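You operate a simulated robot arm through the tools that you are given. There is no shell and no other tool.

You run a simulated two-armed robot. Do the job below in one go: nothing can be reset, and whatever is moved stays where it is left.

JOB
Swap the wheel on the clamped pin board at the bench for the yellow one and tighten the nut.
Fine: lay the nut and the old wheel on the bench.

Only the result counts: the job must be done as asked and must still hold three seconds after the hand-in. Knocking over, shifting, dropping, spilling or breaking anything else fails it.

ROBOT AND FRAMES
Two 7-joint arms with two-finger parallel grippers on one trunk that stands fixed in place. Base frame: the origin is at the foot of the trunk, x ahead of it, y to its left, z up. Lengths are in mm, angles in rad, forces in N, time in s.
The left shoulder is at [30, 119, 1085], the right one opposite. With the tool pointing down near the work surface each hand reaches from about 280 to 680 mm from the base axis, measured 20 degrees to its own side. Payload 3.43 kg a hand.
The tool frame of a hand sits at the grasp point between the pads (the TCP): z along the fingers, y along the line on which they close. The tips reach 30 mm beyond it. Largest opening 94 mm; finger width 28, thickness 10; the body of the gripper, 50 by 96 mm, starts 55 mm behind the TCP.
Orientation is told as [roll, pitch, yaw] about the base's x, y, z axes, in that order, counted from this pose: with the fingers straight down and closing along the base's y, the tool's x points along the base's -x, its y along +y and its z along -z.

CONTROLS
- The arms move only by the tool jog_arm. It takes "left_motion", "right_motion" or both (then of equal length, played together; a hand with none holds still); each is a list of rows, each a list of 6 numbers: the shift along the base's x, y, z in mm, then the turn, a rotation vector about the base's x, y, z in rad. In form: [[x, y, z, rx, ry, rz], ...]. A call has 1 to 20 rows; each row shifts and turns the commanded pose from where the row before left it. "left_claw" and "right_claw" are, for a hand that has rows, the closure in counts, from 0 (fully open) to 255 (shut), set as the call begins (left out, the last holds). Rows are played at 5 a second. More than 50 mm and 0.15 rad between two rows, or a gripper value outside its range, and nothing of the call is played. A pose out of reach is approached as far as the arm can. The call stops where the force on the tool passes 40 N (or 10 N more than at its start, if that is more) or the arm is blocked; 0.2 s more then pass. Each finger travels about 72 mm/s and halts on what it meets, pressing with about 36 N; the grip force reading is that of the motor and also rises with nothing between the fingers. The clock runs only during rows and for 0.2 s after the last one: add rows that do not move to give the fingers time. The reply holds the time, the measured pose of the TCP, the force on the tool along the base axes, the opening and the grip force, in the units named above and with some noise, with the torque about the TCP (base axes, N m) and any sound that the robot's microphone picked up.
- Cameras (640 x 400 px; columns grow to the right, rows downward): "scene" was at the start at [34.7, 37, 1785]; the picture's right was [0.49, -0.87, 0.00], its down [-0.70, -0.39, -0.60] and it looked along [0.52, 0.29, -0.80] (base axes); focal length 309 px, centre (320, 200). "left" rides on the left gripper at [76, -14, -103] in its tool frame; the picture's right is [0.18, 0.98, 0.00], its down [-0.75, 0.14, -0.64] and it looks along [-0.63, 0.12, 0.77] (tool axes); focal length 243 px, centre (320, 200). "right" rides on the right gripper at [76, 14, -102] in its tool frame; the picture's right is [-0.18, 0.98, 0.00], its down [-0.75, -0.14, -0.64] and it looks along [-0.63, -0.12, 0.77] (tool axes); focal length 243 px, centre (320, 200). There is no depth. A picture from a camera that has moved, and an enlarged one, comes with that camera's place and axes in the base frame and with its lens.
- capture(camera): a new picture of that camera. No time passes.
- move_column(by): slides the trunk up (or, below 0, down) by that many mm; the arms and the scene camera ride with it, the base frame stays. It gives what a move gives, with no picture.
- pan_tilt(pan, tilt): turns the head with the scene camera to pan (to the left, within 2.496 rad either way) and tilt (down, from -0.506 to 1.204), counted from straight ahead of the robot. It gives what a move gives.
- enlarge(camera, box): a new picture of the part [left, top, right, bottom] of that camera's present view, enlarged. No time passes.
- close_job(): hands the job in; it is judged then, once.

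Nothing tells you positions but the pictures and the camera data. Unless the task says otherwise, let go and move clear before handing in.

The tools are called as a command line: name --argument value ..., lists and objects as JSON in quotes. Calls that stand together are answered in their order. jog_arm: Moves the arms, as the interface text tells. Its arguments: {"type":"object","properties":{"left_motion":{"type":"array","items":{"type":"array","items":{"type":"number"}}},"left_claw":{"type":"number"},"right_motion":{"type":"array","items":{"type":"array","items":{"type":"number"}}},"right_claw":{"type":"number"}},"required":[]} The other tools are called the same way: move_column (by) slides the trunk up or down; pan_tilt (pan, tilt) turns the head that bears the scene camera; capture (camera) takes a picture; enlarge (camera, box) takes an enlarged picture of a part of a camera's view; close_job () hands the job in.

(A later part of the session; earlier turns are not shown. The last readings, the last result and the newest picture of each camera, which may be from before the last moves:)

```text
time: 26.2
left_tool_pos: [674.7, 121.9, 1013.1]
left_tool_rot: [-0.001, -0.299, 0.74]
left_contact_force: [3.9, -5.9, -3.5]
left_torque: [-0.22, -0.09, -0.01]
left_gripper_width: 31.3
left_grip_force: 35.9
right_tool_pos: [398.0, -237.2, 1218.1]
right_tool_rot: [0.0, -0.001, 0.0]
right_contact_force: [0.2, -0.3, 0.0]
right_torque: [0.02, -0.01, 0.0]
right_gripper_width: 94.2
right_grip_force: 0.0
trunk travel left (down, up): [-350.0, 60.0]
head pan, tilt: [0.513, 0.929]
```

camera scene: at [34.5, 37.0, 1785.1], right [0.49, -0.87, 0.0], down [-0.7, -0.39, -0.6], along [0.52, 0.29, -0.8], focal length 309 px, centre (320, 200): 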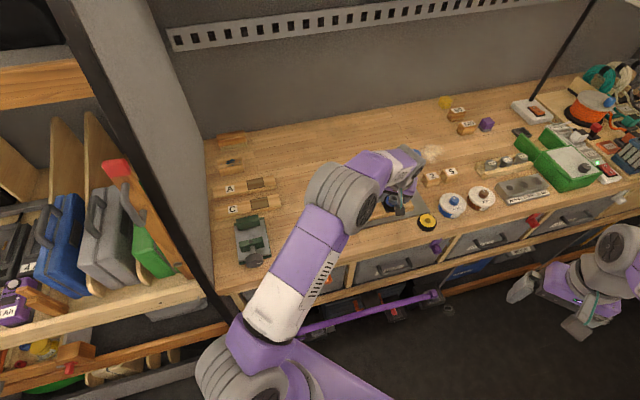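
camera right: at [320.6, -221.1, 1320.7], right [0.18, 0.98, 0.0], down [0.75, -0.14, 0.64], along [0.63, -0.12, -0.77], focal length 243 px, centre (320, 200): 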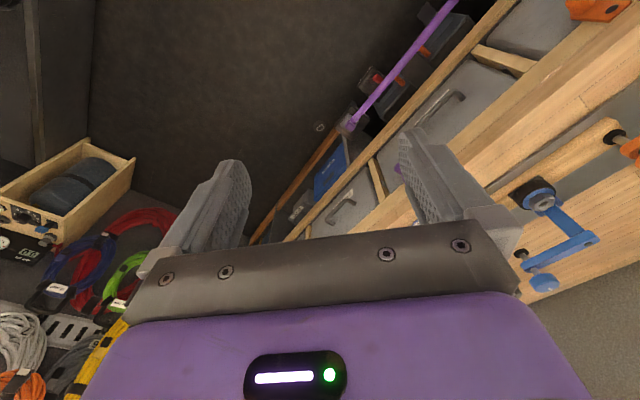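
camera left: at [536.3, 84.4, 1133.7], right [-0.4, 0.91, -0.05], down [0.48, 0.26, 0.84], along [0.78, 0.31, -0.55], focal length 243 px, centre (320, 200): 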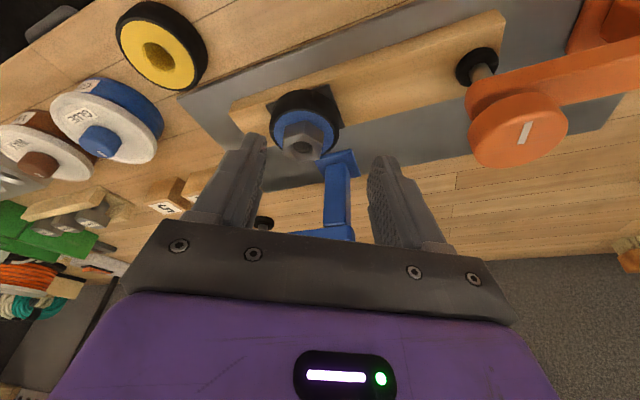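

The rise comes to about 1 mm per 60° stroke. Continuing with matched lift, two strokes at a time.

jog_arm --left_motion '[[0, 0, 0, 0, 0, 0], [0, 0, 0, 0, 0, 0], [-0.09, 0.39, 0, 0, 0, -0.1496], [-0.09, 0.39, 0, 0, 0, -0.1496], [-0.09, 0.39, 0, 0, 0, -0.1496], [-0.09, 0.39, 0, 0, 0, -0.1496], [-0.09, 0.39, 0, 0, 0, -0.1496], [-0.09, 0.39, 0, 0, 0, -0.1496], [-0.09, 0.39, 0, 0, 0, -0.1496], [0, 0, 0, 0, 0, 0]]' --left_claw 100

jog_arm --left_motion '[[0, 0, 0, 0, 0, 0], [0, 0, 0, 0, 0, 0], [0, 0, 0, 0, 0, 0], [0.11, -0.49, 0.15, 0, 0, 0.1496], [0.11, -0.49, 0.15, 0, 0, 0.1496], [0.11, -0.49, 0.15, 0, 0, 0.1496], [0.11, -0.49, 0.15, 0, 0, 0.1496], [0.11, -0.49, 0.15, 0, 0, 0.1496], [0.11, -0.49, 0.15, 0, 0, 0.1496], [0.11, -0.49, 0.15, 0, 0, 0.1496], [0, 0, 0, 0, 0, 0]]' --left_claw 255

enlarge --camera "left" --box '[200, 80, 440, 260]'

```text
time: 28.4
left_tool_pos: [673.0, 122.9, 1012.1]
left_tool_rot: [0.001, -0.3, -0.308]
left_contact_force: [-1.2, -0.3, 0.9]
left_torque: [0.03, 0.0, 0.01]
left_gripper_width: 57.3
left_grip_force: 0.1
right_tool_pos: [396.1, -236.1, 1218.2]
right_tool_rot: [0.0, 0.001, 0.0]
right_contact_force: [-0.4, 0.3, 0.6]
right_torque: [0.0, -0.01, 0.0]
right_gripper_width: 93.9
right_grip_force: 0.0
trunk travel left (down, up): [-350.0, 60.0]
head pan, tilt: [0.513, 0.929]
```

```text
time: 30.8
left_tool_pos: [674.8, 119.4, 1011.5]
left_tool_rot: [-0.001, -0.299, 0.741]
left_contact_force: [-1.6, 4.1, 2.7]
left_torque: [0.08, 0.03, 0.01]
left_gripper_width: 31.1
left_grip_force: 36.1
right_tool_pos: [396.7, -236.1, 1218.9]
right_tool_rot: [0.001, 0.0, 0.0]
right_contact_force: [0.0, 0.9, -0.1]
right_torque: [0.0, -0.01, 0.01]
right_gripper_width: 94.1
right_grip_force: 0.0
trunk travel left (down, up): [-350.0, 60.0]
head pan, tilt: [0.513, 0.929]
```

```text
2.22 times, centred on (320, 170) of left
camera zoom: at [608.0, 39.7, 1088.0], right [-0.79, 0.61, -0.05], down [0.29, 0.46, 0.84], along [0.53, 0.65, -0.55], focal length 539 px, centre (320, 267)
```

zoom: 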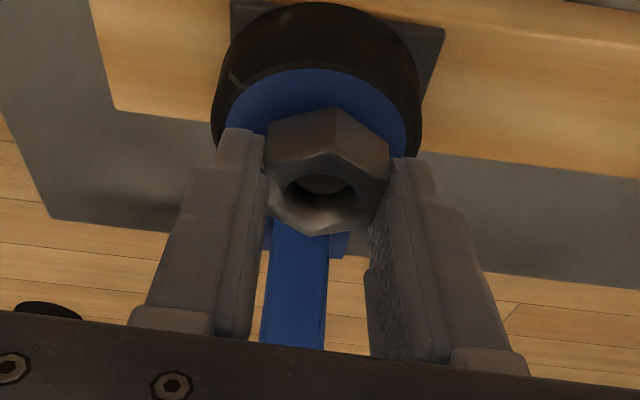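

The forces are small now, so the stroke is well matched and the pin is visibly sinking into the nut. Two more strokes.

jog_arm --left_motion '[[0, 0, 0, 0, 0, 0], [0, 0, 0, 0, 0, 0], [-0.11, 0.49, 0.03, 0, 0, -0.1496], [-0.11, 0.49, 0.03, 0, 0, -0.1496], [-0.11, 0.49, 0.03, 0, 0, -0.1496], [-0.11, 0.49, 0.03, 0, 0, -0.1496], [-0.11, 0.49, 0.03, 0, 0, -0.1496], [-0.11, 0.49, 0.03, 0, 0, -0.1496], [-0.11, 0.49, 0.03, 0, 0, -0.1496], [0, 0, 0, 0, 0, 0]]' --left_claw 100

jog_arm --left_motion '[[0, 0, 0, 0, 0, 0], [0, 0, 0, 0, 0, 0], [0, 0, 0, 0, 0, 0], [0.1, -0.46, 0.16, 0, 0, 0.1496], [0.1, -0.46, 0.16, 0, 0, 0.1496], [0.1, -0.46, 0.16, 0, 0, 0.1496], [0.1, -0.46, 0.16, 0, 0, 0.1496], [0.1, -0.46, 0.16, 0, 0, 0.1496], [0.1, -0.46, 0.16, 0, 0, 0.1496], [0.1, -0.46, 0.16, 0, 0, 0.1496], [0, 0, 0, 0, 0, 0]]' --left_claw 255

jog_arm --left_motion '[[0, 0, 0, 0, 0, 0], [0, 0, 0, 0, 0, 0], [-0.1, 0.46, 0, 0, 0, -0.1496], [-0.1, 0.46, 0, 0, 0, -0.1496], [-0.1, 0.46, 0, 0, 0, -0.1496], [-0.1, 0.46, 0, 0, 0, -0.1496], [-0.1, 0.46, 0, 0, 0, -0.1496], [-0.1, 0.46, 0, 0, 0, -0.1496], [-0.1, 0.46, 0, 0, 0, -0.1496], [0, 0, 0, 0, 0, 0]]' --left_claw 100

enlarge --camera "left" --box '[200, 80, 440, 260]'

jog_arm --left_motion '[[0, 0, 0, 0, 0, 0], [0, 0, 0, 0, 0, 0], [0, 0, 0, 0, 0, 0], [0.1, -0.46, 0.16, 0, 0, 0.1496], [0.1, -0.46, 0.16, 0, 0, 0.1496], [0.1, -0.46, 0.16, 0, 0, 0.1496], [0.1, -0.46, 0.16, 0, 0, 0.1496], [0.1, -0.46, 0.16, 0, 0, 0.1496], [0.1, -0.46, 0.16, 0, 0, 0.1496], [0.1, -0.46, 0.16, 0, 0, 0.1496], [0, 0, 0, 0, 0, 0]]' --left_claw 255

enlarge --camera "left" --box '[200, 80, 440, 260]'

```text
time: 33.0
left_tool_pos: [674.8, 124.0, 1011.8]
left_tool_rot: [-0.001, -0.301, -0.309]
left_contact_force: [-0.5, -0.6, 1.3]
left_torque: [-0.03, 0.0, 0.01]
left_gripper_width: 57.3
left_grip_force: 0.0
right_tool_pos: [396.5, -236.9, 1218.2]
right_tool_rot: [0.002, 0.001, 0.0]
right_contact_force: [-0.5, -0.5, 0.2]
right_torque: [-0.01, 0.01, -0.04]
right_gripper_width: 94.1
right_grip_force: 0.0
trunk travel left (down, up): [-350.0, 60.0]
head pan, tilt: [0.513, 0.929]
```

```text
time: 35.4
left_tool_pos: [675.6, 119.5, 1014.6]
left_tool_rot: [0.0, -0.3, 0.741]
left_contact_force: [2.0, 3.4, 1.1]
left_torque: [0.08, -0.11, 0.01]
left_gripper_width: 31.0
left_grip_force: 36.0
right_tool_pos: [397.0, -235.4, 1219.0]
right_tool_rot: [-0.001, 0.001, 0.001]
right_contact_force: [-0.1, 0.4, -0.5]
right_torque: [0.01, 0.0, -0.01]
right_gripper_width: 94.2
right_grip_force: 0.1
trunk travel left (down, up): [-350.0, 60.0]
head pan, tilt: [0.513, 0.929]
```

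```text
time: 37.6
left_tool_pos: [673.8, 121.9, 1014.7]
left_tool_rot: [-0.002, -0.301, -0.31]
left_contact_force: [0.3, -0.3, -0.4]
left_torque: [-0.02, 0.02, 0.0]
left_gripper_width: 57.2
left_grip_force: 0.0
right_tool_pos: [397.5, -236.7, 1216.8]
right_tool_rot: [0.0, 0.002, -0.001]
right_contact_force: [0.1, 0.8, 0.4]
right_torque: [-0.01, 0.01, -0.01]
right_gripper_width: 94.0
right_grip_force: 0.1
trunk travel left (down, up): [-350.0, 60.0]
head pan, tilt: [0.513, 0.929]
```

```text
2.22 times, centred on (320, 170) of left
camera zoom: at [571.2, 140.3, 1089.9], right [0.13, 0.99, -0.05], down [0.55, -0.03, 0.84], along [0.83, -0.14, -0.55], focal length 539 px, centre (320, 267)
```

zoom: 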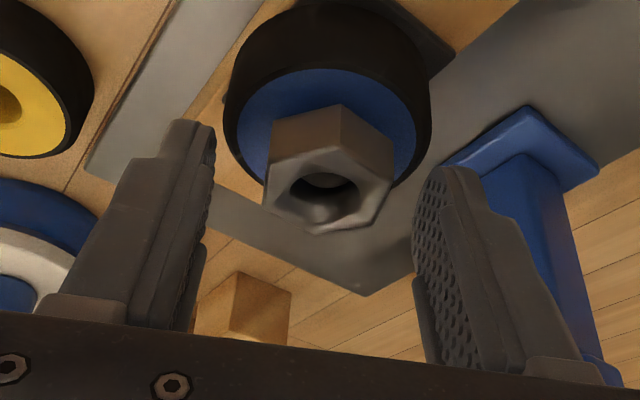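

```text
time: 40.0
left_tool_pos: [673.7, 119.6, 1015.8]
left_tool_rot: [0.0, -0.3, 0.742]
left_contact_force: [3.6, 3.6, 1.7]
left_torque: [0.06, -0.29, 0.02]
left_gripper_width: 31.2
left_grip_force: 36.1
right_tool_pos: [397.5, -235.6, 1218.2]
right_tool_rot: [0.0, -0.001, 0.0]
right_contact_force: [0.6, 0.2, -0.5]
right_torque: [0.01, 0.01, -0.04]
right_gripper_width: 94.0
right_grip_force: 0.1
trunk travel left (down, up): [-350.0, 60.0]
head pan, tilt: [0.513, 0.929]
```

```text
2.22 times, centred on (320, 170) of left
camera zoom: at [607.8, 39.2, 1091.0], right [-0.79, 0.61, -0.05], down [0.3, 0.46, 0.84], along [0.53, 0.65, -0.55], focal length 539 px, centre (320, 267)
```

zoom: 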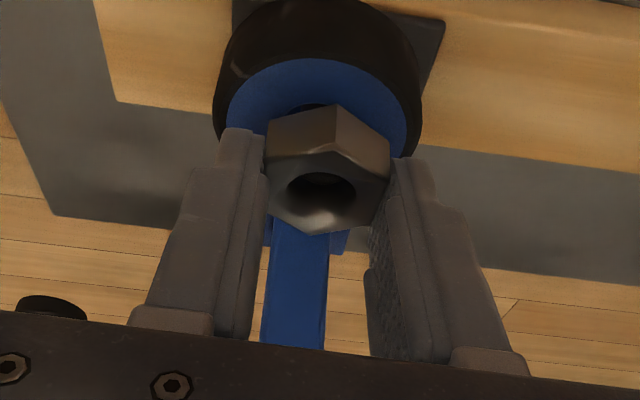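

A gap has opened under the nut after nearly one full turn. I'll do two more strokes, then test by lifting slightly.

jog_arm --left_motion '[[0, 0, 0, 0, 0, 0], [0, 0, 0, 0, 0, 0], [-0.1, 0.46, 0, 0, 0, -0.1496], [-0.1, 0.46, 0, 0, 0, -0.1496], [-0.1, 0.46, 0, 0, 0, -0.1496], [-0.1, 0.46, 0, 0, 0, -0.1496], [-0.1, 0.46, 0, 0, 0, -0.1496], [-0.1, 0.46, 0, 0, 0, -0.1496], [-0.1, 0.46, 0, 0, 0, -0.1496], [0, 0, 0, 0, 0, 0]]' --left_claw 100

jog_arm --left_motion '[[0, 0, 0, 0, 0, 0], [0, 0, 0, 0, 0, 0], [0, 0, 0, 0, 0, 0], [0.1, -0.46, 0.16, 0, 0, 0.1496], [0.1, -0.46, 0.16, 0, 0, 0.1496], [0.1, -0.46, 0.16, 0, 0, 0.1496], [0.1, -0.46, 0.16, 0, 0, 0.1496], [0.1, -0.46, 0.16, 0, 0, 0.1496], [0.1, -0.46, 0.16, 0, 0, 0.1496], [0.1, -0.46, 0.16, 0, 0, 0.1496], [0, 0, 0, 0, 0, 0]]' --left_claw 255

jog_arm --left_motion '[[0, 0, 1.5, 0, 0, 0], [0, 0, 0, 0, 0, 0]]'

enlarge --camera "left" --box '[200, 80, 440, 260]'

```text
time: 42.2
left_tool_pos: [673.1, 123.2, 1015.1]
left_tool_rot: [0.001, -0.301, -0.308]
left_contact_force: [-0.4, 0.2, -0.3]
left_torque: [0.01, 0.01, 0.01]
left_gripper_width: 57.1
left_grip_force: 0.1
right_tool_pos: [395.8, -237.4, 1218.2]
right_tool_rot: [-0.001, 0.001, 0.0]
right_contact_force: [-0.8, 0.4, 0.9]
right_torque: [0.01, -0.01, -0.01]
right_gripper_width: 94.1
right_grip_force: 0.1
trunk travel left (down, up): [-350.0, 60.0]
head pan, tilt: [0.513, 0.929]
```

```text
time: 44.6
left_tool_pos: [673.7, 120.6, 1017.1]
left_tool_rot: [0.0, -0.299, 0.741]
left_contact_force: [-0.7, -0.3, 0.6]
left_torque: [0.01, 0.0, -0.01]
left_gripper_width: 31.3
left_grip_force: 35.8
right_tool_pos: [397.8, -235.6, 1218.0]
right_tool_rot: [-0.001, 0.0, -0.001]
right_contact_force: [0.8, 0.3, 1.0]
right_torque: [-0.05, -0.03, -0.01]
right_gripper_width: 93.8
right_grip_force: 0.0
trunk travel left (down, up): [-350.0, 60.0]
head pan, tilt: [0.513, 0.929]
```

```text
time: 45.2
left_tool_pos: [674.4, 120.4, 1017.7]
left_tool_rot: [0.0, -0.3, 0.74]
left_contact_force: [0.1, -0.6, -1.6]
left_torque: [0.0, 0.0, -0.01]
left_gripper_width: 31.3
left_grip_force: 35.8
right_tool_pos: [396.8, -237.0, 1218.9]
right_tool_rot: [-0.001, 0.002, 0.0]
right_contact_force: [0.1, 0.1, 0.0]
right_torque: [-0.03, -0.02, 0.01]
right_gripper_width: 93.9
right_grip_force: 0.1
trunk travel left (down, up): [-350.0, 60.0]
head pan, tilt: [0.513, 0.929]
```

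```text
2.22 times, centred on (320, 170) of left
camera zoom: at [607.1, 39.4, 1094.2], right [-0.79, 0.61, -0.05], down [0.3, 0.46, 0.84], along [0.53, 0.65, -0.55], focal length 539 px, centre (320, 267)
```

zoom: 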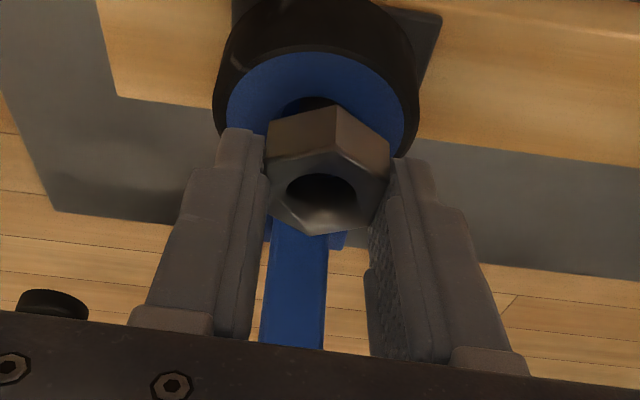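

Forces dropped to nearly zero and a 1.5 mm lift met only the nut's weight, so the nut is off the thread. Lifting it clear.

jog_arm --left_motion '[[0, 0, 3, 0, 0, 0], [0, 0, 7, 0, 0, 0], [0, 0, 15, 0, 0, 0], [0, 0, 25, 0, 0, 0], [0, 0, 25, 0, 0, 0], [0, 0, 0, 0, 0, 0]]'

capture --camera "left"

capture --camera "scene"

enlarge --camera "left" --box '[230, 40, 410, 190]'

```text
time: 46.6
left_tool_pos: [671.4, 120.3, 1093.5]
left_tool_rot: [-0.001, -0.301, 0.74]
left_contact_force: [0.1, -0.3, -1.3]
left_torque: [0.03, 0.01, -0.03]
left_gripper_width: 31.2
left_grip_force: 35.7
right_tool_pos: [397.4, -237.5, 1218.4]
right_tool_rot: [0.001, 0.001, -0.001]
right_contact_force: [0.3, -0.2, 0.0]
right_torque: [0.03, -0.02, 0.0]
right_gripper_width: 93.8
right_grip_force: 0.1
trunk travel left (down, up): [-350.0, 60.0]
head pan, tilt: [0.513, 0.929]
```

```text
taken
camera left: at [605.9, 40.2, 1169.0], right [-0.79, 0.61, -0.05], down [0.3, 0.46, 0.84], along [0.53, 0.65, -0.55], focal length 243 px, centre (320, 200)
```

left: 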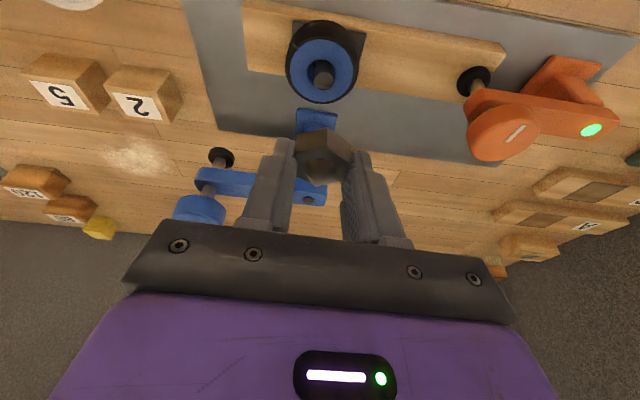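

```text
taken
camera scene: at [35.1, 37.0, 1785.0], right [0.49, -0.87, 0.0], down [-0.7, -0.39, -0.6], along [0.52, 0.29, -0.8], focal length 309 px, centre (320, 200)
```

scene: 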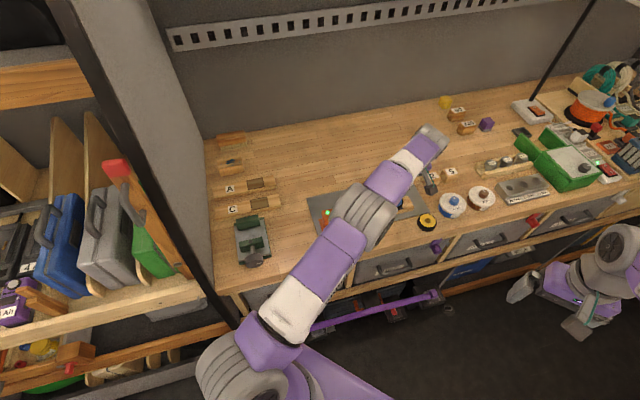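

```text
2.67 times, centred on (320, 115) of left
camera zoom: at [605.9, 40.2, 1169.0], right [-0.79, 0.61, -0.05], down [0.3, 0.46, 0.84], along [0.53, 0.65, -0.55], focal length 647 px, centre (320, 427)
```

zoom: 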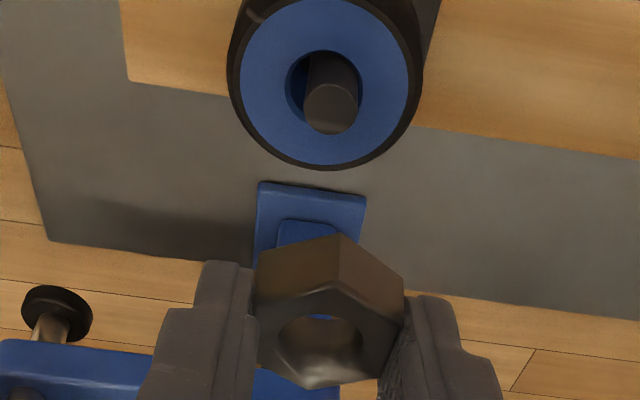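

The nut is clear and the pin stands bare in the blue wheel. I'll lay the nut on the bare bench strip in front of the plate, around (561, 117).

jog_arm --left_motion '[[-29, -2, 0, 0, 0, 0], [-29, -2, 0, 0, 0, 0], [-29, -2, 0, 0, 0, 0], [-29, -2, 0, 0, 0, 0], [0, 0, -20, 0, 0, 0], [0, 0, -20, 0, 0, 0], [0, 0, -20, 0, 0, 0], [0, 0, -20, 0, 0, 0], [0, 0, -20, 0, 0, 0], [0, 0, 0, 0, 0, 0]]'

capture --camera "left"

enlarge --camera "scene" --box '[330, 130, 490, 250]'

```text
time: 48.8
left_tool_pos: [558.6, 113.7, 989.8]
left_tool_rot: [0.001, -0.3, 0.739]
left_contact_force: [-0.4, -0.4, -0.6]
left_torque: [-0.04, -0.01, 0.03]
left_gripper_width: 31.3
left_grip_force: 35.9
right_tool_pos: [396.9, -236.9, 1218.6]
right_tool_rot: [0.0, -0.001, 0.001]
right_contact_force: [-0.2, 0.3, 0.8]
right_torque: [0.01, -0.02, 0.0]
right_gripper_width: 94.1
right_grip_force: 0.0
trunk travel left (down, up): [-350.0, 60.0]
head pan, tilt: [0.513, 0.929]
```

```text
taken
camera left: at [491.6, 33.4, 1066.6], right [-0.79, 0.61, -0.05], down [0.3, 0.46, 0.84], along [0.53, 0.65, -0.55], focal length 243 px, centre (320, 200)
```

left: 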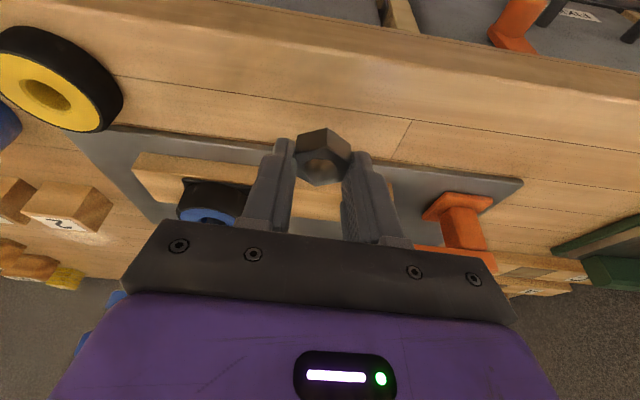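

```text
3.33 times, centred on (410, 190) of scene
camera zoom: at [34.5, 36.9, 1785.0], right [0.49, -0.87, 0.0], down [-0.7, -0.39, -0.6], along [0.52, 0.29, -0.8], focal length 1030 px, centre (20, 233)
```

zoom: 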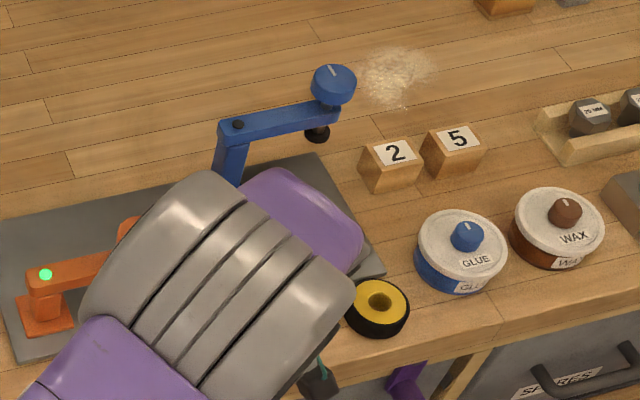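

The nut is above the bare strip. Lowering toward the bench.

jog_arm --left_motion '[[0, 0, -11, 0, 0, 0], [0, 0, -9, 0, 0, 0], [0, 0, 0, 0, 0, 0]]'

jog_arm --left_motion '[[0, 0, -2, 0, 0, 0], [0, 0, 0, 0, 0, 0]]'

enlarge --camera "left" --box '[200, 50, 440, 230]'

```text
time: 49.6
left_tool_pos: [559.2, 112.6, 972.3]
left_tool_rot: [0.0, -0.3, 0.739]
left_contact_force: [-0.6, 0.6, -1.7]
left_torque: [-0.01, -0.01, -0.06]
left_gripper_width: 31.2
left_grip_force: 36.4
right_tool_pos: [397.0, -236.0, 1218.7]
right_tool_rot: [0.0, -0.001, 0.001]
right_contact_force: [0.4, 0.1, -0.5]
right_torque: [0.01, -0.03, -0.02]
right_gripper_width: 93.9
right_grip_force: 0.1
trunk travel left (down, up): [-350.0, 60.0]
head pan, tilt: [0.513, 0.929]
```

```text
time: 50.2
left_tool_pos: [559.2, 112.2, 970.4]
left_tool_rot: [-0.001, -0.3, 0.74]
left_contact_force: [0.2, 0.0, -0.5]
left_torque: [-0.03, -0.03, -0.03]
left_gripper_width: 31.2
left_grip_force: 36.2
right_tool_pos: [396.5, -235.6, 1218.0]
right_tool_rot: [-0.001, -0.001, 0.0]
right_contact_force: [-0.2, 1.1, 1.2]
right_torque: [0.0, -0.03, 0.0]
right_gripper_width: 93.8
right_grip_force: 0.0
trunk travel left (down, up): [-350.0, 60.0]
head pan, tilt: [0.513, 0.929]
```

```text
2.22 times, centred on (320, 140) of left
camera zoom: at [492.0, 32.0, 1046.6], right [-0.79, 0.61, -0.05], down [0.3, 0.46, 0.84], along [0.53, 0.65, -0.55], focal length 539 px, centre (320, 333)
```

zoom: 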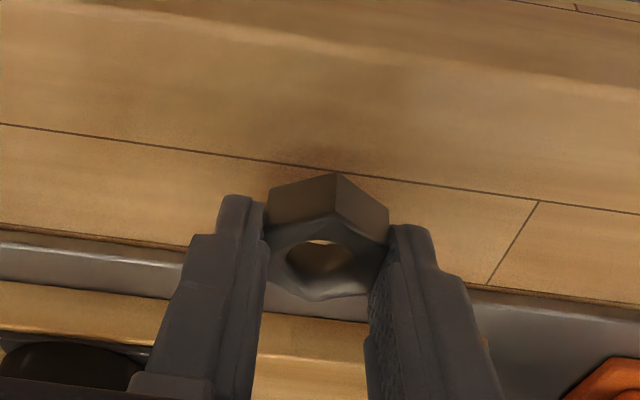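

jog_arm --left_motion '[[0, 0, -2, 0, 0, 0], [0, 0, -2, 0, 0, 0], [0, 0, 0, 0, 0, 0]]'

jog_arm --left_motion '[[0, 0, -2, 0, 0, 0], [0, 0, 0, 0, 0, 0]]'

```text
time: 51.0
left_tool_pos: [557.9, 112.5, 965.6]
left_tool_rot: [0.0, -0.3, 0.741]
left_contact_force: [-0.1, 0.0, -1.6]
left_torque: [0.04, -0.01, 0.01]
left_gripper_width: 31.2
left_grip_force: 35.4
right_tool_pos: [396.7, -235.2, 1217.5]
right_tool_rot: [0.0, 0.0, 0.001]
right_contact_force: [1.1, 0.1, -0.4]
right_torque: [-0.02, 0.03, 0.0]
right_gripper_width: 94.2
right_grip_force: 0.1
trunk travel left (down, up): [-350.0, 60.0]
head pan, tilt: [0.513, 0.929]
```

```text
time: 51.6
left_tool_pos: [559.1, 112.0, 965.5]
left_tool_rot: [0.001, -0.299, 0.74]
left_contact_force: [-0.2, -0.2, -0.3]
left_torque: [-0.01, -0.02, 0.0]
left_gripper_width: 31.1
left_grip_force: 36.0
right_tool_pos: [397.1, -236.3, 1217.5]
right_tool_rot: [-0.001, -0.002, -0.001]
right_contact_force: [-0.1, 0.3, 0.8]
right_torque: [0.02, 0.0, -0.02]
right_gripper_width: 94.0
right_grip_force: 0.0
trunk travel left (down, up): [-350.0, 60.0]
head pan, tilt: [0.513, 0.929]
```

jog_arm --left_motion '[[0, 0, -1.5, 0, 0, 0], [0, 0, 0, 0, 0, 0]]'

jog_arm --left_motion '[[0, 0, -1.5, 0, 0, 0], [0, 0, 0, 0, 0, 0]]'

enlarge --camera "left" --box '[200, 50, 440, 230]'

```text
time: 52.2
left_tool_pos: [558.0, 112.4, 963.2]
left_tool_rot: [0.0, -0.3, 0.742]
left_contact_force: [0.0, 0.0, -1.1]
left_torque: [-0.03, 0.0, -0.01]
left_gripper_width: 31.2
left_grip_force: 35.7
right_tool_pos: [396.1, -236.8, 1218.6]
right_tool_rot: [0.001, 0.0, -0.002]
right_contact_force: [-0.1, -0.5, -0.3]
right_torque: [0.0, -0.03, 0.02]
right_gripper_width: 94.1
right_grip_force: 0.0
trunk travel left (down, up): [-350.0, 60.0]
head pan, tilt: [0.513, 0.929]
```

```text
time: 52.8
left_tool_pos: [558.3, 112.9, 962.1]
left_tool_rot: [0.0, -0.301, 0.74]
left_contact_force: [-0.6, -0.3, -0.3]
left_torque: [-0.02, -0.01, -0.02]
left_gripper_width: 31.3
left_grip_force: 36.8
right_tool_pos: [396.8, -234.5, 1217.5]
right_tool_rot: [-0.001, -0.002, 0.0]
right_contact_force: [0.3, -0.1, 0.0]
right_torque: [0.01, 0.0, -0.01]
right_gripper_width: 94.3
right_grip_force: 0.0
trunk travel left (down, up): [-350.0, 60.0]
head pan, tilt: [0.513, 0.929]
```

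```text
2.22 times, centred on (320, 140) of left
camera zoom: at [492.1, 31.9, 1037.4], right [-0.79, 0.61, -0.05], down [0.3, 0.46, 0.84], along [0.53, 0.65, -0.55], focal length 539 px, centre (320, 333)
```

zoom: 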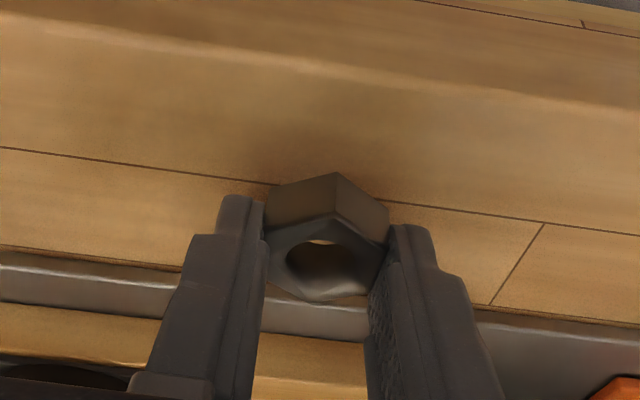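

jog_arm --left_motion '[[0, 0, -1.5, 0, 0, 0], [0, 0, -1.5, 0, 0, 0], [0, 0, 0, 0, 0, 0]]'

jog_arm --left_motion '[[0, 0, -1.5, 0, 0, 0], [0, 0, 0, 0, 0, 0]]'

```text
time: 53.6
left_tool_pos: [558.5, 112.1, 958.6]
left_tool_rot: [0.001, -0.3, 0.74]
left_contact_force: [0.1, 0.0, -0.6]
left_torque: [0.02, -0.01, 0.01]
left_gripper_width: 31.4
left_grip_force: 36.1
right_tool_pos: [397.1, -235.3, 1217.9]
right_tool_rot: [-0.002, 0.001, -0.001]
right_contact_force: [-0.4, 0.6, 0.4]
right_torque: [0.02, 0.01, 0.0]
right_gripper_width: 94.0
right_grip_force: 0.1
trunk travel left (down, up): [-350.0, 60.0]
head pan, tilt: [0.513, 0.929]
```

```text
time: 54.2
left_tool_pos: [557.4, 111.0, 958.6]
left_tool_rot: [-0.001, -0.301, 0.74]
left_contact_force: [-0.1, -0.5, -0.9]
left_torque: [0.01, -0.01, -0.01]
left_gripper_width: 31.2
left_grip_force: 36.1
right_tool_pos: [396.5, -237.0, 1218.3]
right_tool_rot: [-0.001, -0.002, -0.001]
right_contact_force: [0.2, -0.4, 0.5]
right_torque: [0.0, 0.01, 0.03]
right_gripper_width: 94.1
right_grip_force: 0.0
trunk travel left (down, up): [-350.0, 60.0]
head pan, tilt: [0.513, 0.929]
```

jog_arm --left_motion '[[0, 0, -1.5, 0, 0, 0], [0, 0, -1.5, 0, 0, 0], [0, 0, 0, 0, 0, 0]]'

jog_arm --left_motion '[[0, 0, -1.5, 0, 0, 0], [0, 0, 0, 0, 0, 0]]'

enlarge --camera "left" --box '[200, 50, 440, 230]'

```text
time: 55.0
left_tool_pos: [558.2, 110.9, 954.2]
left_tool_rot: [0.001, -0.302, 0.74]
left_contact_force: [0.2, 0.1, -1.1]
left_torque: [0.0, 0.02, 0.02]
left_gripper_width: 31.1
left_grip_force: 36.3
right_tool_pos: [396.4, -236.9, 1218.0]
right_tool_rot: [0.0, -0.001, 0.0]
right_contact_force: [0.4, -0.1, -0.8]
right_torque: [0.0, -0.01, 0.02]
right_gripper_width: 93.7
right_grip_force: 0.0
trunk travel left (down, up): [-350.0, 60.0]
head pan, tilt: [0.513, 0.929]
```

```text
time: 55.6
left_tool_pos: [557.3, 111.8, 952.2]
left_tool_rot: [0.001, -0.3, 0.74]
left_contact_force: [-1.3, 0.5, 0.9]
left_torque: [-0.01, 0.01, -0.02]
left_gripper_width: 31.5
left_grip_force: 35.7
right_tool_pos: [397.0, -236.1, 1218.1]
right_tool_rot: [0.001, 0.002, 0.0]
right_contact_force: [0.4, -0.3, 0.4]
right_torque: [0.02, -0.02, 0.03]
right_gripper_width: 94.1
right_grip_force: 0.1
trunk travel left (down, up): [-350.0, 60.0]
head pan, tilt: [0.513, 0.929]
```

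```text
2.22 times, centred on (320, 140) of left
camera zoom: at [491.2, 30.8, 1028.6], right [-0.79, 0.61, -0.05], down [0.3, 0.46, 0.84], along [0.53, 0.65, -0.55], focal length 539 px, centre (320, 333)
```

zoom: 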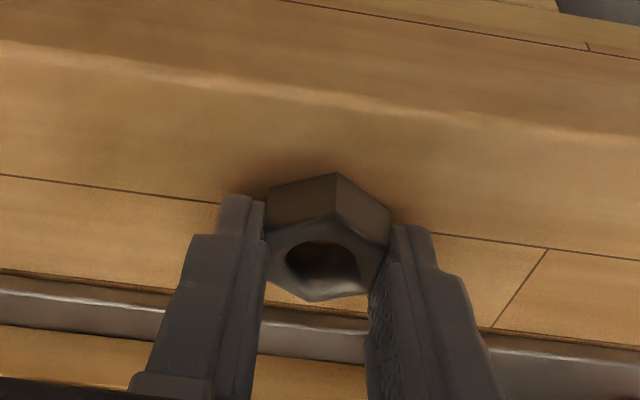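

jog_arm --left_motion '[[0, 0, -1, 0, 0, 0], [0, 0, 0, 0, 0, 0]]'

```text
time: 56.2
left_tool_pos: [557.5, 110.9, 952.2]
left_tool_rot: [0.0, -0.303, 0.741]
left_contact_force: [-2.4, -0.4, 7.0]
left_torque: [0.02, 0.18, 0.06]
left_gripper_width: 31.2
left_grip_force: 35.7
right_tool_pos: [396.3, -237.2, 1218.2]
right_tool_rot: [0.001, -0.001, 0.001]
right_contact_force: [-0.7, 0.0, 0.7]
right_torque: [0.01, 0.01, 0.01]
right_gripper_width: 94.0
right_grip_force: 0.0
trunk travel left (down, up): [-350.0, 60.0]
head pan, tilt: [0.513, 0.929]
```

The nut is on the bench with 7 N of contact. Releasing and rising clear.

jog_arm --left_motion '[[0, 0, 0.5, 0, 0, 0], [0, 0, 0, 0, 0, 0], [0, 0, 0, 0, 0, 0]]' --left_claw 110

jog_arm --left_motion '[[0, 0, 10, 0, 0, 0], [0, 0, 30, 0, 0, 0], [0, 0, 40, 0, 0, 0], [0, 0, 40, 0, 0, 0], [0, 0, 0, 0, 0, 0]]'

capture --camera "left"

```text
time: 57.0
left_tool_pos: [557.7, 111.4, 953.1]
left_tool_rot: [0.002, -0.301, 0.741]
left_contact_force: [-2.3, -2.2, 6.0]
left_torque: [-0.23, -0.03, -0.13]
left_gripper_width: 53.7
left_grip_force: 0.4
right_tool_pos: [396.1, -236.3, 1218.1]
right_tool_rot: [0.002, 0.001, 0.0]
right_contact_force: [0.0, 0.3, 0.5]
right_torque: [0.0, 0.01, 0.02]
right_gripper_width: 93.9
right_grip_force: 0.1
trunk travel left (down, up): [-350.0, 60.0]
head pan, tilt: [0.513, 0.929]
```

```text
time: 58.2
left_tool_pos: [559.8, 112.1, 1070.2]
left_tool_rot: [0.001, -0.299, 0.741]
left_contact_force: [-0.1, 0.7, 0.1]
left_torque: [0.0, 0.03, -0.01]
left_gripper_width: 53.5
left_grip_force: 0.0
right_tool_pos: [398.3, -236.6, 1217.9]
right_tool_rot: [0.001, 0.001, -0.001]
right_contact_force: [-0.2, 0.2, -0.2]
right_torque: [0.0, 0.06, -0.02]
right_gripper_width: 94.0
right_grip_force: 0.0
trunk travel left (down, up): [-350.0, 60.0]
head pan, tilt: [0.513, 0.929]
```

```text
taken
camera left: at [493.3, 32.3, 1146.1], right [-0.79, 0.61, -0.05], down [0.3, 0.46, 0.84], along [0.53, 0.65, -0.55], focal length 243 px, centre (320, 200)
```

left: 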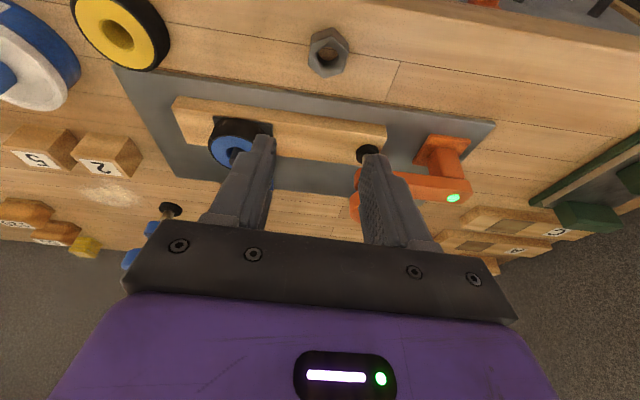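

The nut rests flat on the bench. Next is the old blue wheel: I'll hover above the pin at yaw 0.24 with the claw opened to about 78 mm.

jog_arm --left_motion '[[28, 2.4, 0, 0, 0, -0.125], [28, 2.4, 0, 0, 0, -0.125], [28, 2.4, -10, 0, 0, -0.125], [28, 2.4, -15, 0, 0, -0.125], [0, 0, 0, 0, 0, 0]]' --left_claw 40

enlarge --camera "left" --box '[200, 80, 440, 260]'

enlarge --camera "scene" --box '[330, 130, 490, 250]'

```text
time: 59.4
left_tool_pos: [669.7, 123.5, 1046.9]
left_tool_rot: [0.0, -0.303, 0.236]
left_contact_force: [0.4, -0.2, 0.8]
left_torque: [0.04, -0.03, 0.0]
left_gripper_width: 79.3
left_grip_force: 0.0
right_tool_pos: [395.2, -236.9, 1219.1]
right_tool_rot: [0.0, -0.001, 0.0]
right_contact_force: [0.0, -0.4, 0.4]
right_torque: [0.01, 0.0, -0.01]
right_gripper_width: 93.7
right_grip_force: 0.0
trunk travel left (down, up): [-350.0, 60.0]
head pan, tilt: [0.513, 0.929]
```

```text
2.22 times, centred on (320, 170) of left
camera zoom: at [572.3, 83.8, 1122.1], right [-0.4, 0.91, -0.05], down [0.48, 0.26, 0.84], along [0.78, 0.31, -0.55], focal length 539 px, centre (320, 267)
```

zoom: 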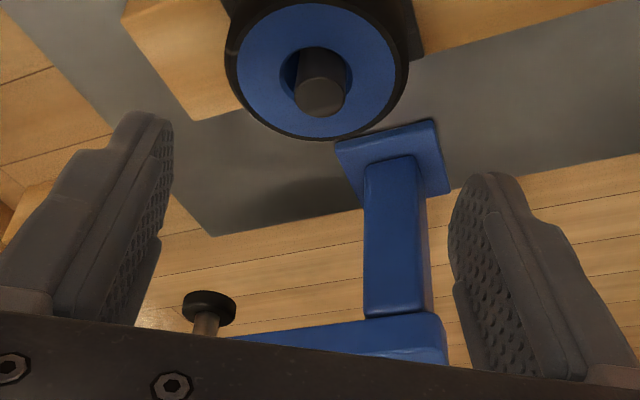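

```text
3.33 times, centred on (410, 190) of scene
camera zoom: at [33.3, 36.5, 1785.1], right [0.49, -0.87, 0.0], down [-0.7, -0.39, -0.6], along [0.52, 0.29, -0.8], focal length 1030 px, centre (20, 233)
```

zoom: 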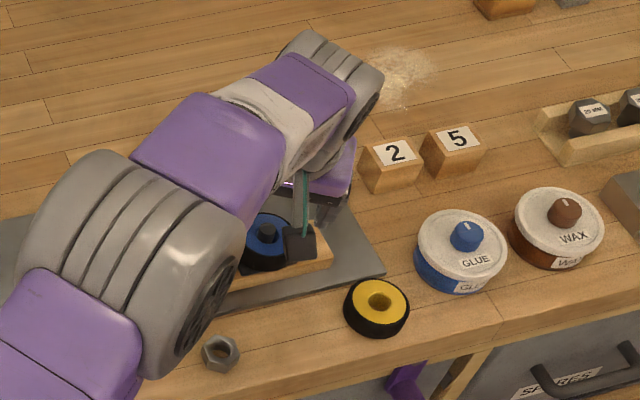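

Scene and hand cameras agree on the pin at (680, 123.5), top z about 982, and the nut at (562, 114). The wheel is centred between the fingers, so I'll lower around it.

jog_arm --left_motion '[[2.2, 0.5, -20, 0, 0, 0], [0, 0, -20, 0, 0, 0], [0, 0, -14, 0, 0, 0], [0, 0, -7, 0, 0, 0], [0, 0, 0, 0, 0, 0]]'

enlarge --camera "left" --box '[200, 80, 440, 260]'

```text
time: 60.6
left_tool_pos: [672.5, 120.6, 985.3]
left_tool_rot: [0.001, -0.3, 0.242]
left_contact_force: [-0.2, -0.4, 0.5]
left_torque: [0.0, -0.03, 0.01]
left_gripper_width: 79.4
left_grip_force: 0.1
right_tool_pos: [397.7, -235.8, 1219.0]
right_tool_rot: [0.0, 0.0, -0.001]
right_contact_force: [0.4, 0.2, 0.0]
right_torque: [0.0, -0.01, 0.01]
right_gripper_width: 94.2
right_grip_force: 0.1
trunk travel left (down, up): [-350.0, 60.0]
head pan, tilt: [0.513, 0.929]
```

```text
2.22 times, centred on (320, 170) of left
camera zoom: at [575.5, 82.4, 1061.7], right [-0.4, 0.91, -0.05], down [0.48, 0.26, 0.84], along [0.78, 0.31, -0.55], focal length 539 px, centre (320, 267)
```

zoom: 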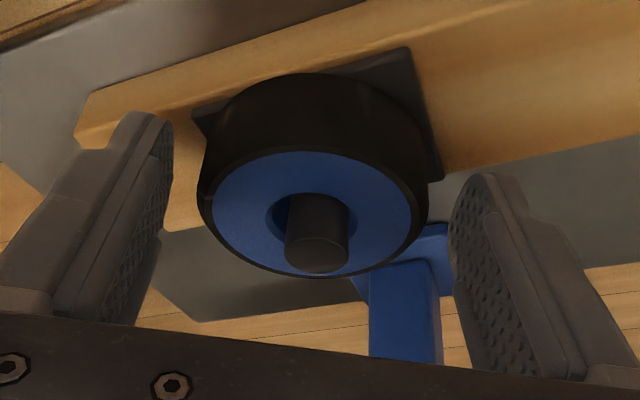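

jog_arm --left_motion '[[0, 0, 0, 0, 0, 0], [0, 0, 0, 0, 0, 0], [0, 0, 0, 0, 0, 0]]' --left_claw 255

jog_arm --left_motion '[[0, 0, 3, 0, 0, 0], [0, 0, 3, 0, 0, 0], [0, 0, 0, 0, 0, 0]]'

enlarge --camera "left" --box '[200, 80, 440, 260]'

```text
time: 61.4
left_tool_pos: [671.7, 121.0, 986.1]
left_tool_rot: [-0.001, -0.3, 0.237]
left_contact_force: [0.4, 0.5, 0.4]
left_torque: [-0.04, 0.0, -0.02]
left_gripper_width: 57.4
left_grip_force: 36.5
right_tool_pos: [397.6, -236.3, 1218.5]
right_tool_rot: [0.001, 0.0, -0.001]
right_contact_force: [-0.2, 0.7, 0.1]
right_torque: [0.0, -0.03, 0.01]
right_gripper_width: 94.2
right_grip_force: 0.0
trunk travel left (down, up): [-350.0, 60.0]
head pan, tilt: [0.513, 0.929]
```

```text
time: 62.2
left_tool_pos: [672.4, 121.2, 992.6]
left_tool_rot: [0.0, -0.301, 0.243]
left_contact_force: [-0.3, -0.9, -0.6]
left_torque: [0.01, 0.0, 0.0]
left_gripper_width: 57.1
left_grip_force: 35.8
right_tool_pos: [396.9, -237.0, 1218.1]
right_tool_rot: [-0.001, 0.0, -0.001]
right_contact_force: [-0.2, 1.1, -1.1]
right_torque: [0.0, -0.01, -0.02]
right_gripper_width: 94.2
right_grip_force: 0.0
trunk travel left (down, up): [-350.0, 60.0]
head pan, tilt: [0.513, 0.929]
```

```text
2.22 times, centred on (320, 170) of left
camera zoom: at [575.3, 82.7, 1068.7], right [-0.4, 0.91, -0.05], down [0.48, 0.26, 0.84], along [0.78, 0.31, -0.55], focal length 539 px, centre (320, 267)
```

zoom: 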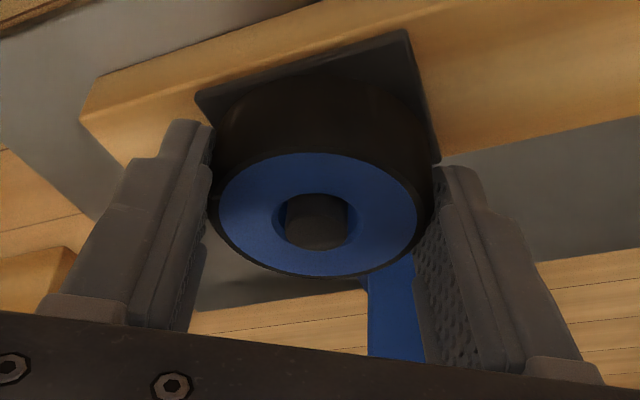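

The wheel lifts freely. I'll raise it off the pin and carry it to the strip at about (617, 62), between the nut and the yellow wheel, turning the hand so the fingers lie across the strip.

jog_arm --left_motion '[[0, 0, 10, 0, 0, 0], [0, 0, 20, 0, 0, 0], [0, 0, 20, 0, 0, 0], [0, 0, 20, 0, 0, 0], [-12.6, -11, 0, 0, 0, -0.138], [-12.6, -11, 0, 0, 0, -0.138], [-12.6, -11, 0, 0, 0, -0.138], [-12.6, -11, 0, 0, 0, -0.138], [-12.6, -11, 0, 0, 0, -0.138], [0, 0, 0, 0, 0, 0]]'

capture --camera "left"

enlarge --camera "scene" --box '[330, 130, 490, 250]'

```text
time: 64.4
left_tool_pos: [609.3, 66.0, 1063.0]
left_tool_rot: [0.0, -0.3, -0.453]
left_contact_force: [-0.3, 0.9, -0.9]
left_torque: [0.02, 0.04, -0.04]
left_gripper_width: 57.3
left_grip_force: 35.6
right_tool_pos: [396.2, -235.8, 1218.9]
right_tool_rot: [0.002, 0.001, -0.002]
right_contact_force: [0.5, -0.7, 0.7]
right_torque: [-0.03, 0.03, 0.02]
right_gripper_width: 93.8
right_grip_force: 0.1
trunk travel left (down, up): [-350.0, 60.0]
head pan, tilt: [0.513, 0.929]
```

```text
taken
camera left: at [509.9, 97.9, 1138.6], right [0.27, 0.96, -0.05], down [0.54, -0.1, 0.84], along [0.8, -0.26, -0.55], focal length 243 px, centre (320, 200)
```

left: 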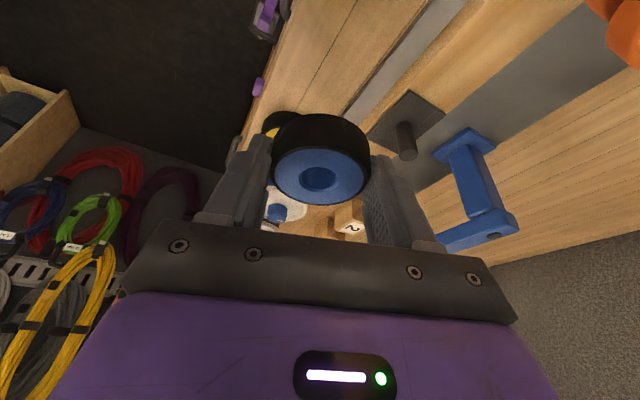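

```text
3.33 times, centred on (410, 190) of scene
camera zoom: at [34.9, 37.0, 1785.0], right [0.49, -0.87, 0.0], down [-0.7, -0.39, -0.6], along [0.52, 0.29, -0.8], focal length 1030 px, centre (20, 233)
```

zoom: 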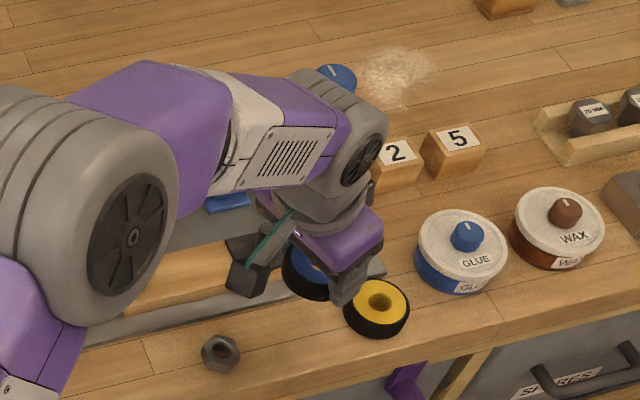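

jog_arm --left_motion '[[-3.5, -3.5, -20, 0, 0, 0], [0, 0, -20, 0, 0, 0], [0, 0, -20, 0, 0, 0], [0, 0, -20, 0, 0, 0], [0, 0, -10, 0, 0, 0], [0, 0, 0, 0, 0, 0]]'

capture --camera "left"

enlarge --camera "scene" --box '[370, 180, 450, 240]'

```text
time: 65.8
left_tool_pos: [607.9, 64.1, 972.0]
left_tool_rot: [0.001, -0.3, -0.449]
left_contact_force: [0.0, -0.4, -1.4]
left_torque: [0.0, 0.02, -0.01]
left_gripper_width: 56.8
left_grip_force: 35.8
right_tool_pos: [396.3, -236.2, 1219.1]
right_tool_rot: [-0.001, -0.001, 0.0]
right_contact_force: [-0.3, -0.1, -0.7]
right_torque: [-0.01, -0.01, 0.0]
right_gripper_width: 93.8
right_grip_force: 0.0
trunk travel left (down, up): [-350.0, 60.0]
head pan, tilt: [0.513, 0.929]
```

```text
taken
camera left: at [508.9, 95.2, 1047.9], right [0.27, 0.96, -0.05], down [0.54, -0.1, 0.84], along [0.8, -0.25, -0.55], focal length 243 px, centre (320, 200)
```

left: 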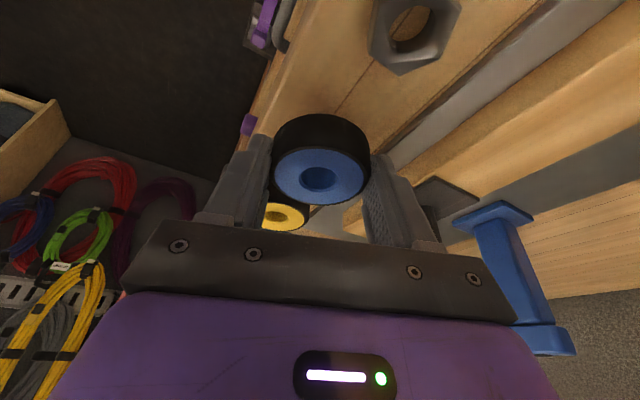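

```text
6.67 times, centred on (410, 210) of scene
camera zoom: at [34.7, 36.9, 1785.0], right [0.49, -0.87, 0.0], down [-0.7, -0.39, -0.6], along [0.52, 0.29, -0.8], focal length 2060 px, centre (-280, 133)
```

zoom: 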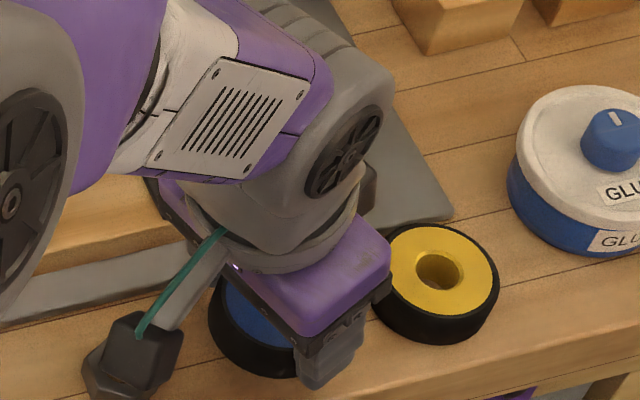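

jog_arm --left_motion '[[0, 0, -4, 0, 0, 0], [0, 0, -4, 0, 0, 0], [0, 0, -3, 0, 0, 0], [0, 0, 0, 0, 0, 0]]'

jog_arm --left_motion '[[0, 0, -2, 0, 0, 0], [0, 0, 0, 0, 0, 0]]'

jog_arm --left_motion '[[0, 0, -1.5, 0, 0, 0], [0, 0, 0, 0, 0, 0]]'

```text
time: 66.8
left_tool_pos: [607.3, 64.2, 960.0]
left_tool_rot: [0.0, -0.299, -0.45]
left_contact_force: [-0.1, 0.4, -0.7]
left_torque: [0.03, 0.01, 0.01]
left_gripper_width: 56.8
left_grip_force: 35.7
right_tool_pos: [397.2, -237.6, 1217.8]
right_tool_rot: [0.0, 0.0, 0.0]
right_contact_force: [-0.3, 0.6, 0.2]
right_torque: [0.0, 0.0, -0.01]
right_gripper_width: 94.1
right_grip_force: 0.0
trunk travel left (down, up): [-350.0, 60.0]
head pan, tilt: [0.513, 0.929]
```

```text
time: 67.4
left_tool_pos: [606.0, 64.7, 957.6]
left_tool_rot: [0.0, -0.3, -0.45]
left_contact_force: [0.4, 0.3, -1.4]
left_torque: [0.0, -0.02, -0.02]
left_gripper_width: 56.5
left_grip_force: 36.2
right_tool_pos: [397.1, -235.8, 1219.2]
right_tool_rot: [0.0, 0.0, -0.002]
right_contact_force: [0.5, 1.1, -0.8]
right_torque: [0.0, -0.01, 0.04]
right_gripper_width: 93.8
right_grip_force: 0.0
trunk travel left (down, up): [-350.0, 60.0]
head pan, tilt: [0.513, 0.929]
```

```text
time: 68.0
left_tool_pos: [607.2, 63.2, 958.3]
left_tool_rot: [0.001, -0.3, -0.451]
left_contact_force: [-0.3, 0.1, -0.6]
left_torque: [-0.01, -0.01, -0.01]
left_gripper_width: 56.9
left_grip_force: 36.2
right_tool_pos: [397.6, -236.0, 1218.6]
right_tool_rot: [-0.001, 0.001, 0.002]
right_contact_force: [-0.4, -0.6, 0.0]
right_torque: [0.03, 0.03, -0.02]
right_gripper_width: 93.9
right_grip_force: 0.0
trunk travel left (down, up): [-350.0, 60.0]
head pan, tilt: [0.513, 0.929]
```

jog_arm --left_motion '[[0, 0, -1.5, 0, 0, 0], [0, 0, 0, 0, 0, 0]]'

jog_arm --left_motion '[[0, 0, -1.5, 0, 0, 0], [0, 0, 0, 0, 0, 0]]'

enlarge --camera "left" --box '[200, 50, 440, 230]'

```text
time: 68.6
left_tool_pos: [605.1, 63.1, 954.7]
left_tool_rot: [0.001, -0.299, -0.451]
left_contact_force: [-0.7, -0.1, -1.7]
left_torque: [-0.02, 0.05, 0.0]
left_gripper_width: 56.8
left_grip_force: 35.9
right_tool_pos: [397.2, -235.9, 1218.5]
right_tool_rot: [0.0, -0.001, -0.001]
right_contact_force: [1.0, -0.3, 0.4]
right_torque: [0.01, 0.0, 0.05]
right_gripper_width: 94.0
right_grip_force: 0.1
trunk travel left (down, up): [-350.0, 60.0]
head pan, tilt: [0.513, 0.929]
```

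```text
time: 69.2
left_tool_pos: [606.4, 62.9, 954.6]
left_tool_rot: [0.002, -0.301, -0.451]
left_contact_force: [0.4, 0.2, -0.4]
left_torque: [0.02, 0.04, 0.0]
left_gripper_width: 56.8
left_grip_force: 36.3
right_tool_pos: [396.7, -235.5, 1217.8]
right_tool_rot: [-0.001, 0.001, -0.001]
right_contact_force: [0.8, 0.5, 0.7]
right_torque: [0.04, 0.02, -0.01]
right_gripper_width: 93.9
right_grip_force: 0.0
trunk travel left (down, up): [-350.0, 60.0]
head pan, tilt: [0.513, 0.929]
```

```text
2.22 times, centred on (320, 140) of left
camera zoom: at [507.0, 94.4, 1030.6], right [0.27, 0.96, -0.05], down [0.54, -0.1, 0.84], along [0.8, -0.25, -0.55], focal length 539 px, centre (320, 333)
```

zoom: 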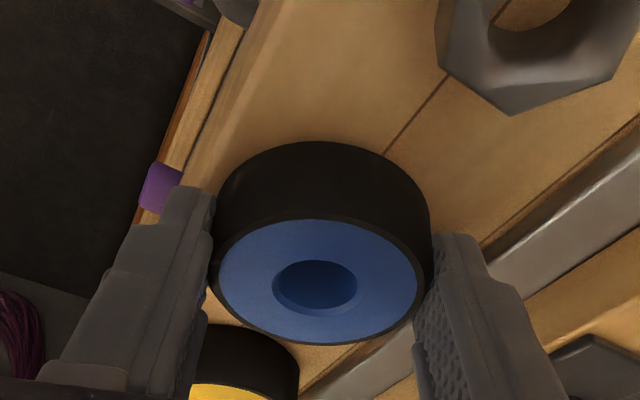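

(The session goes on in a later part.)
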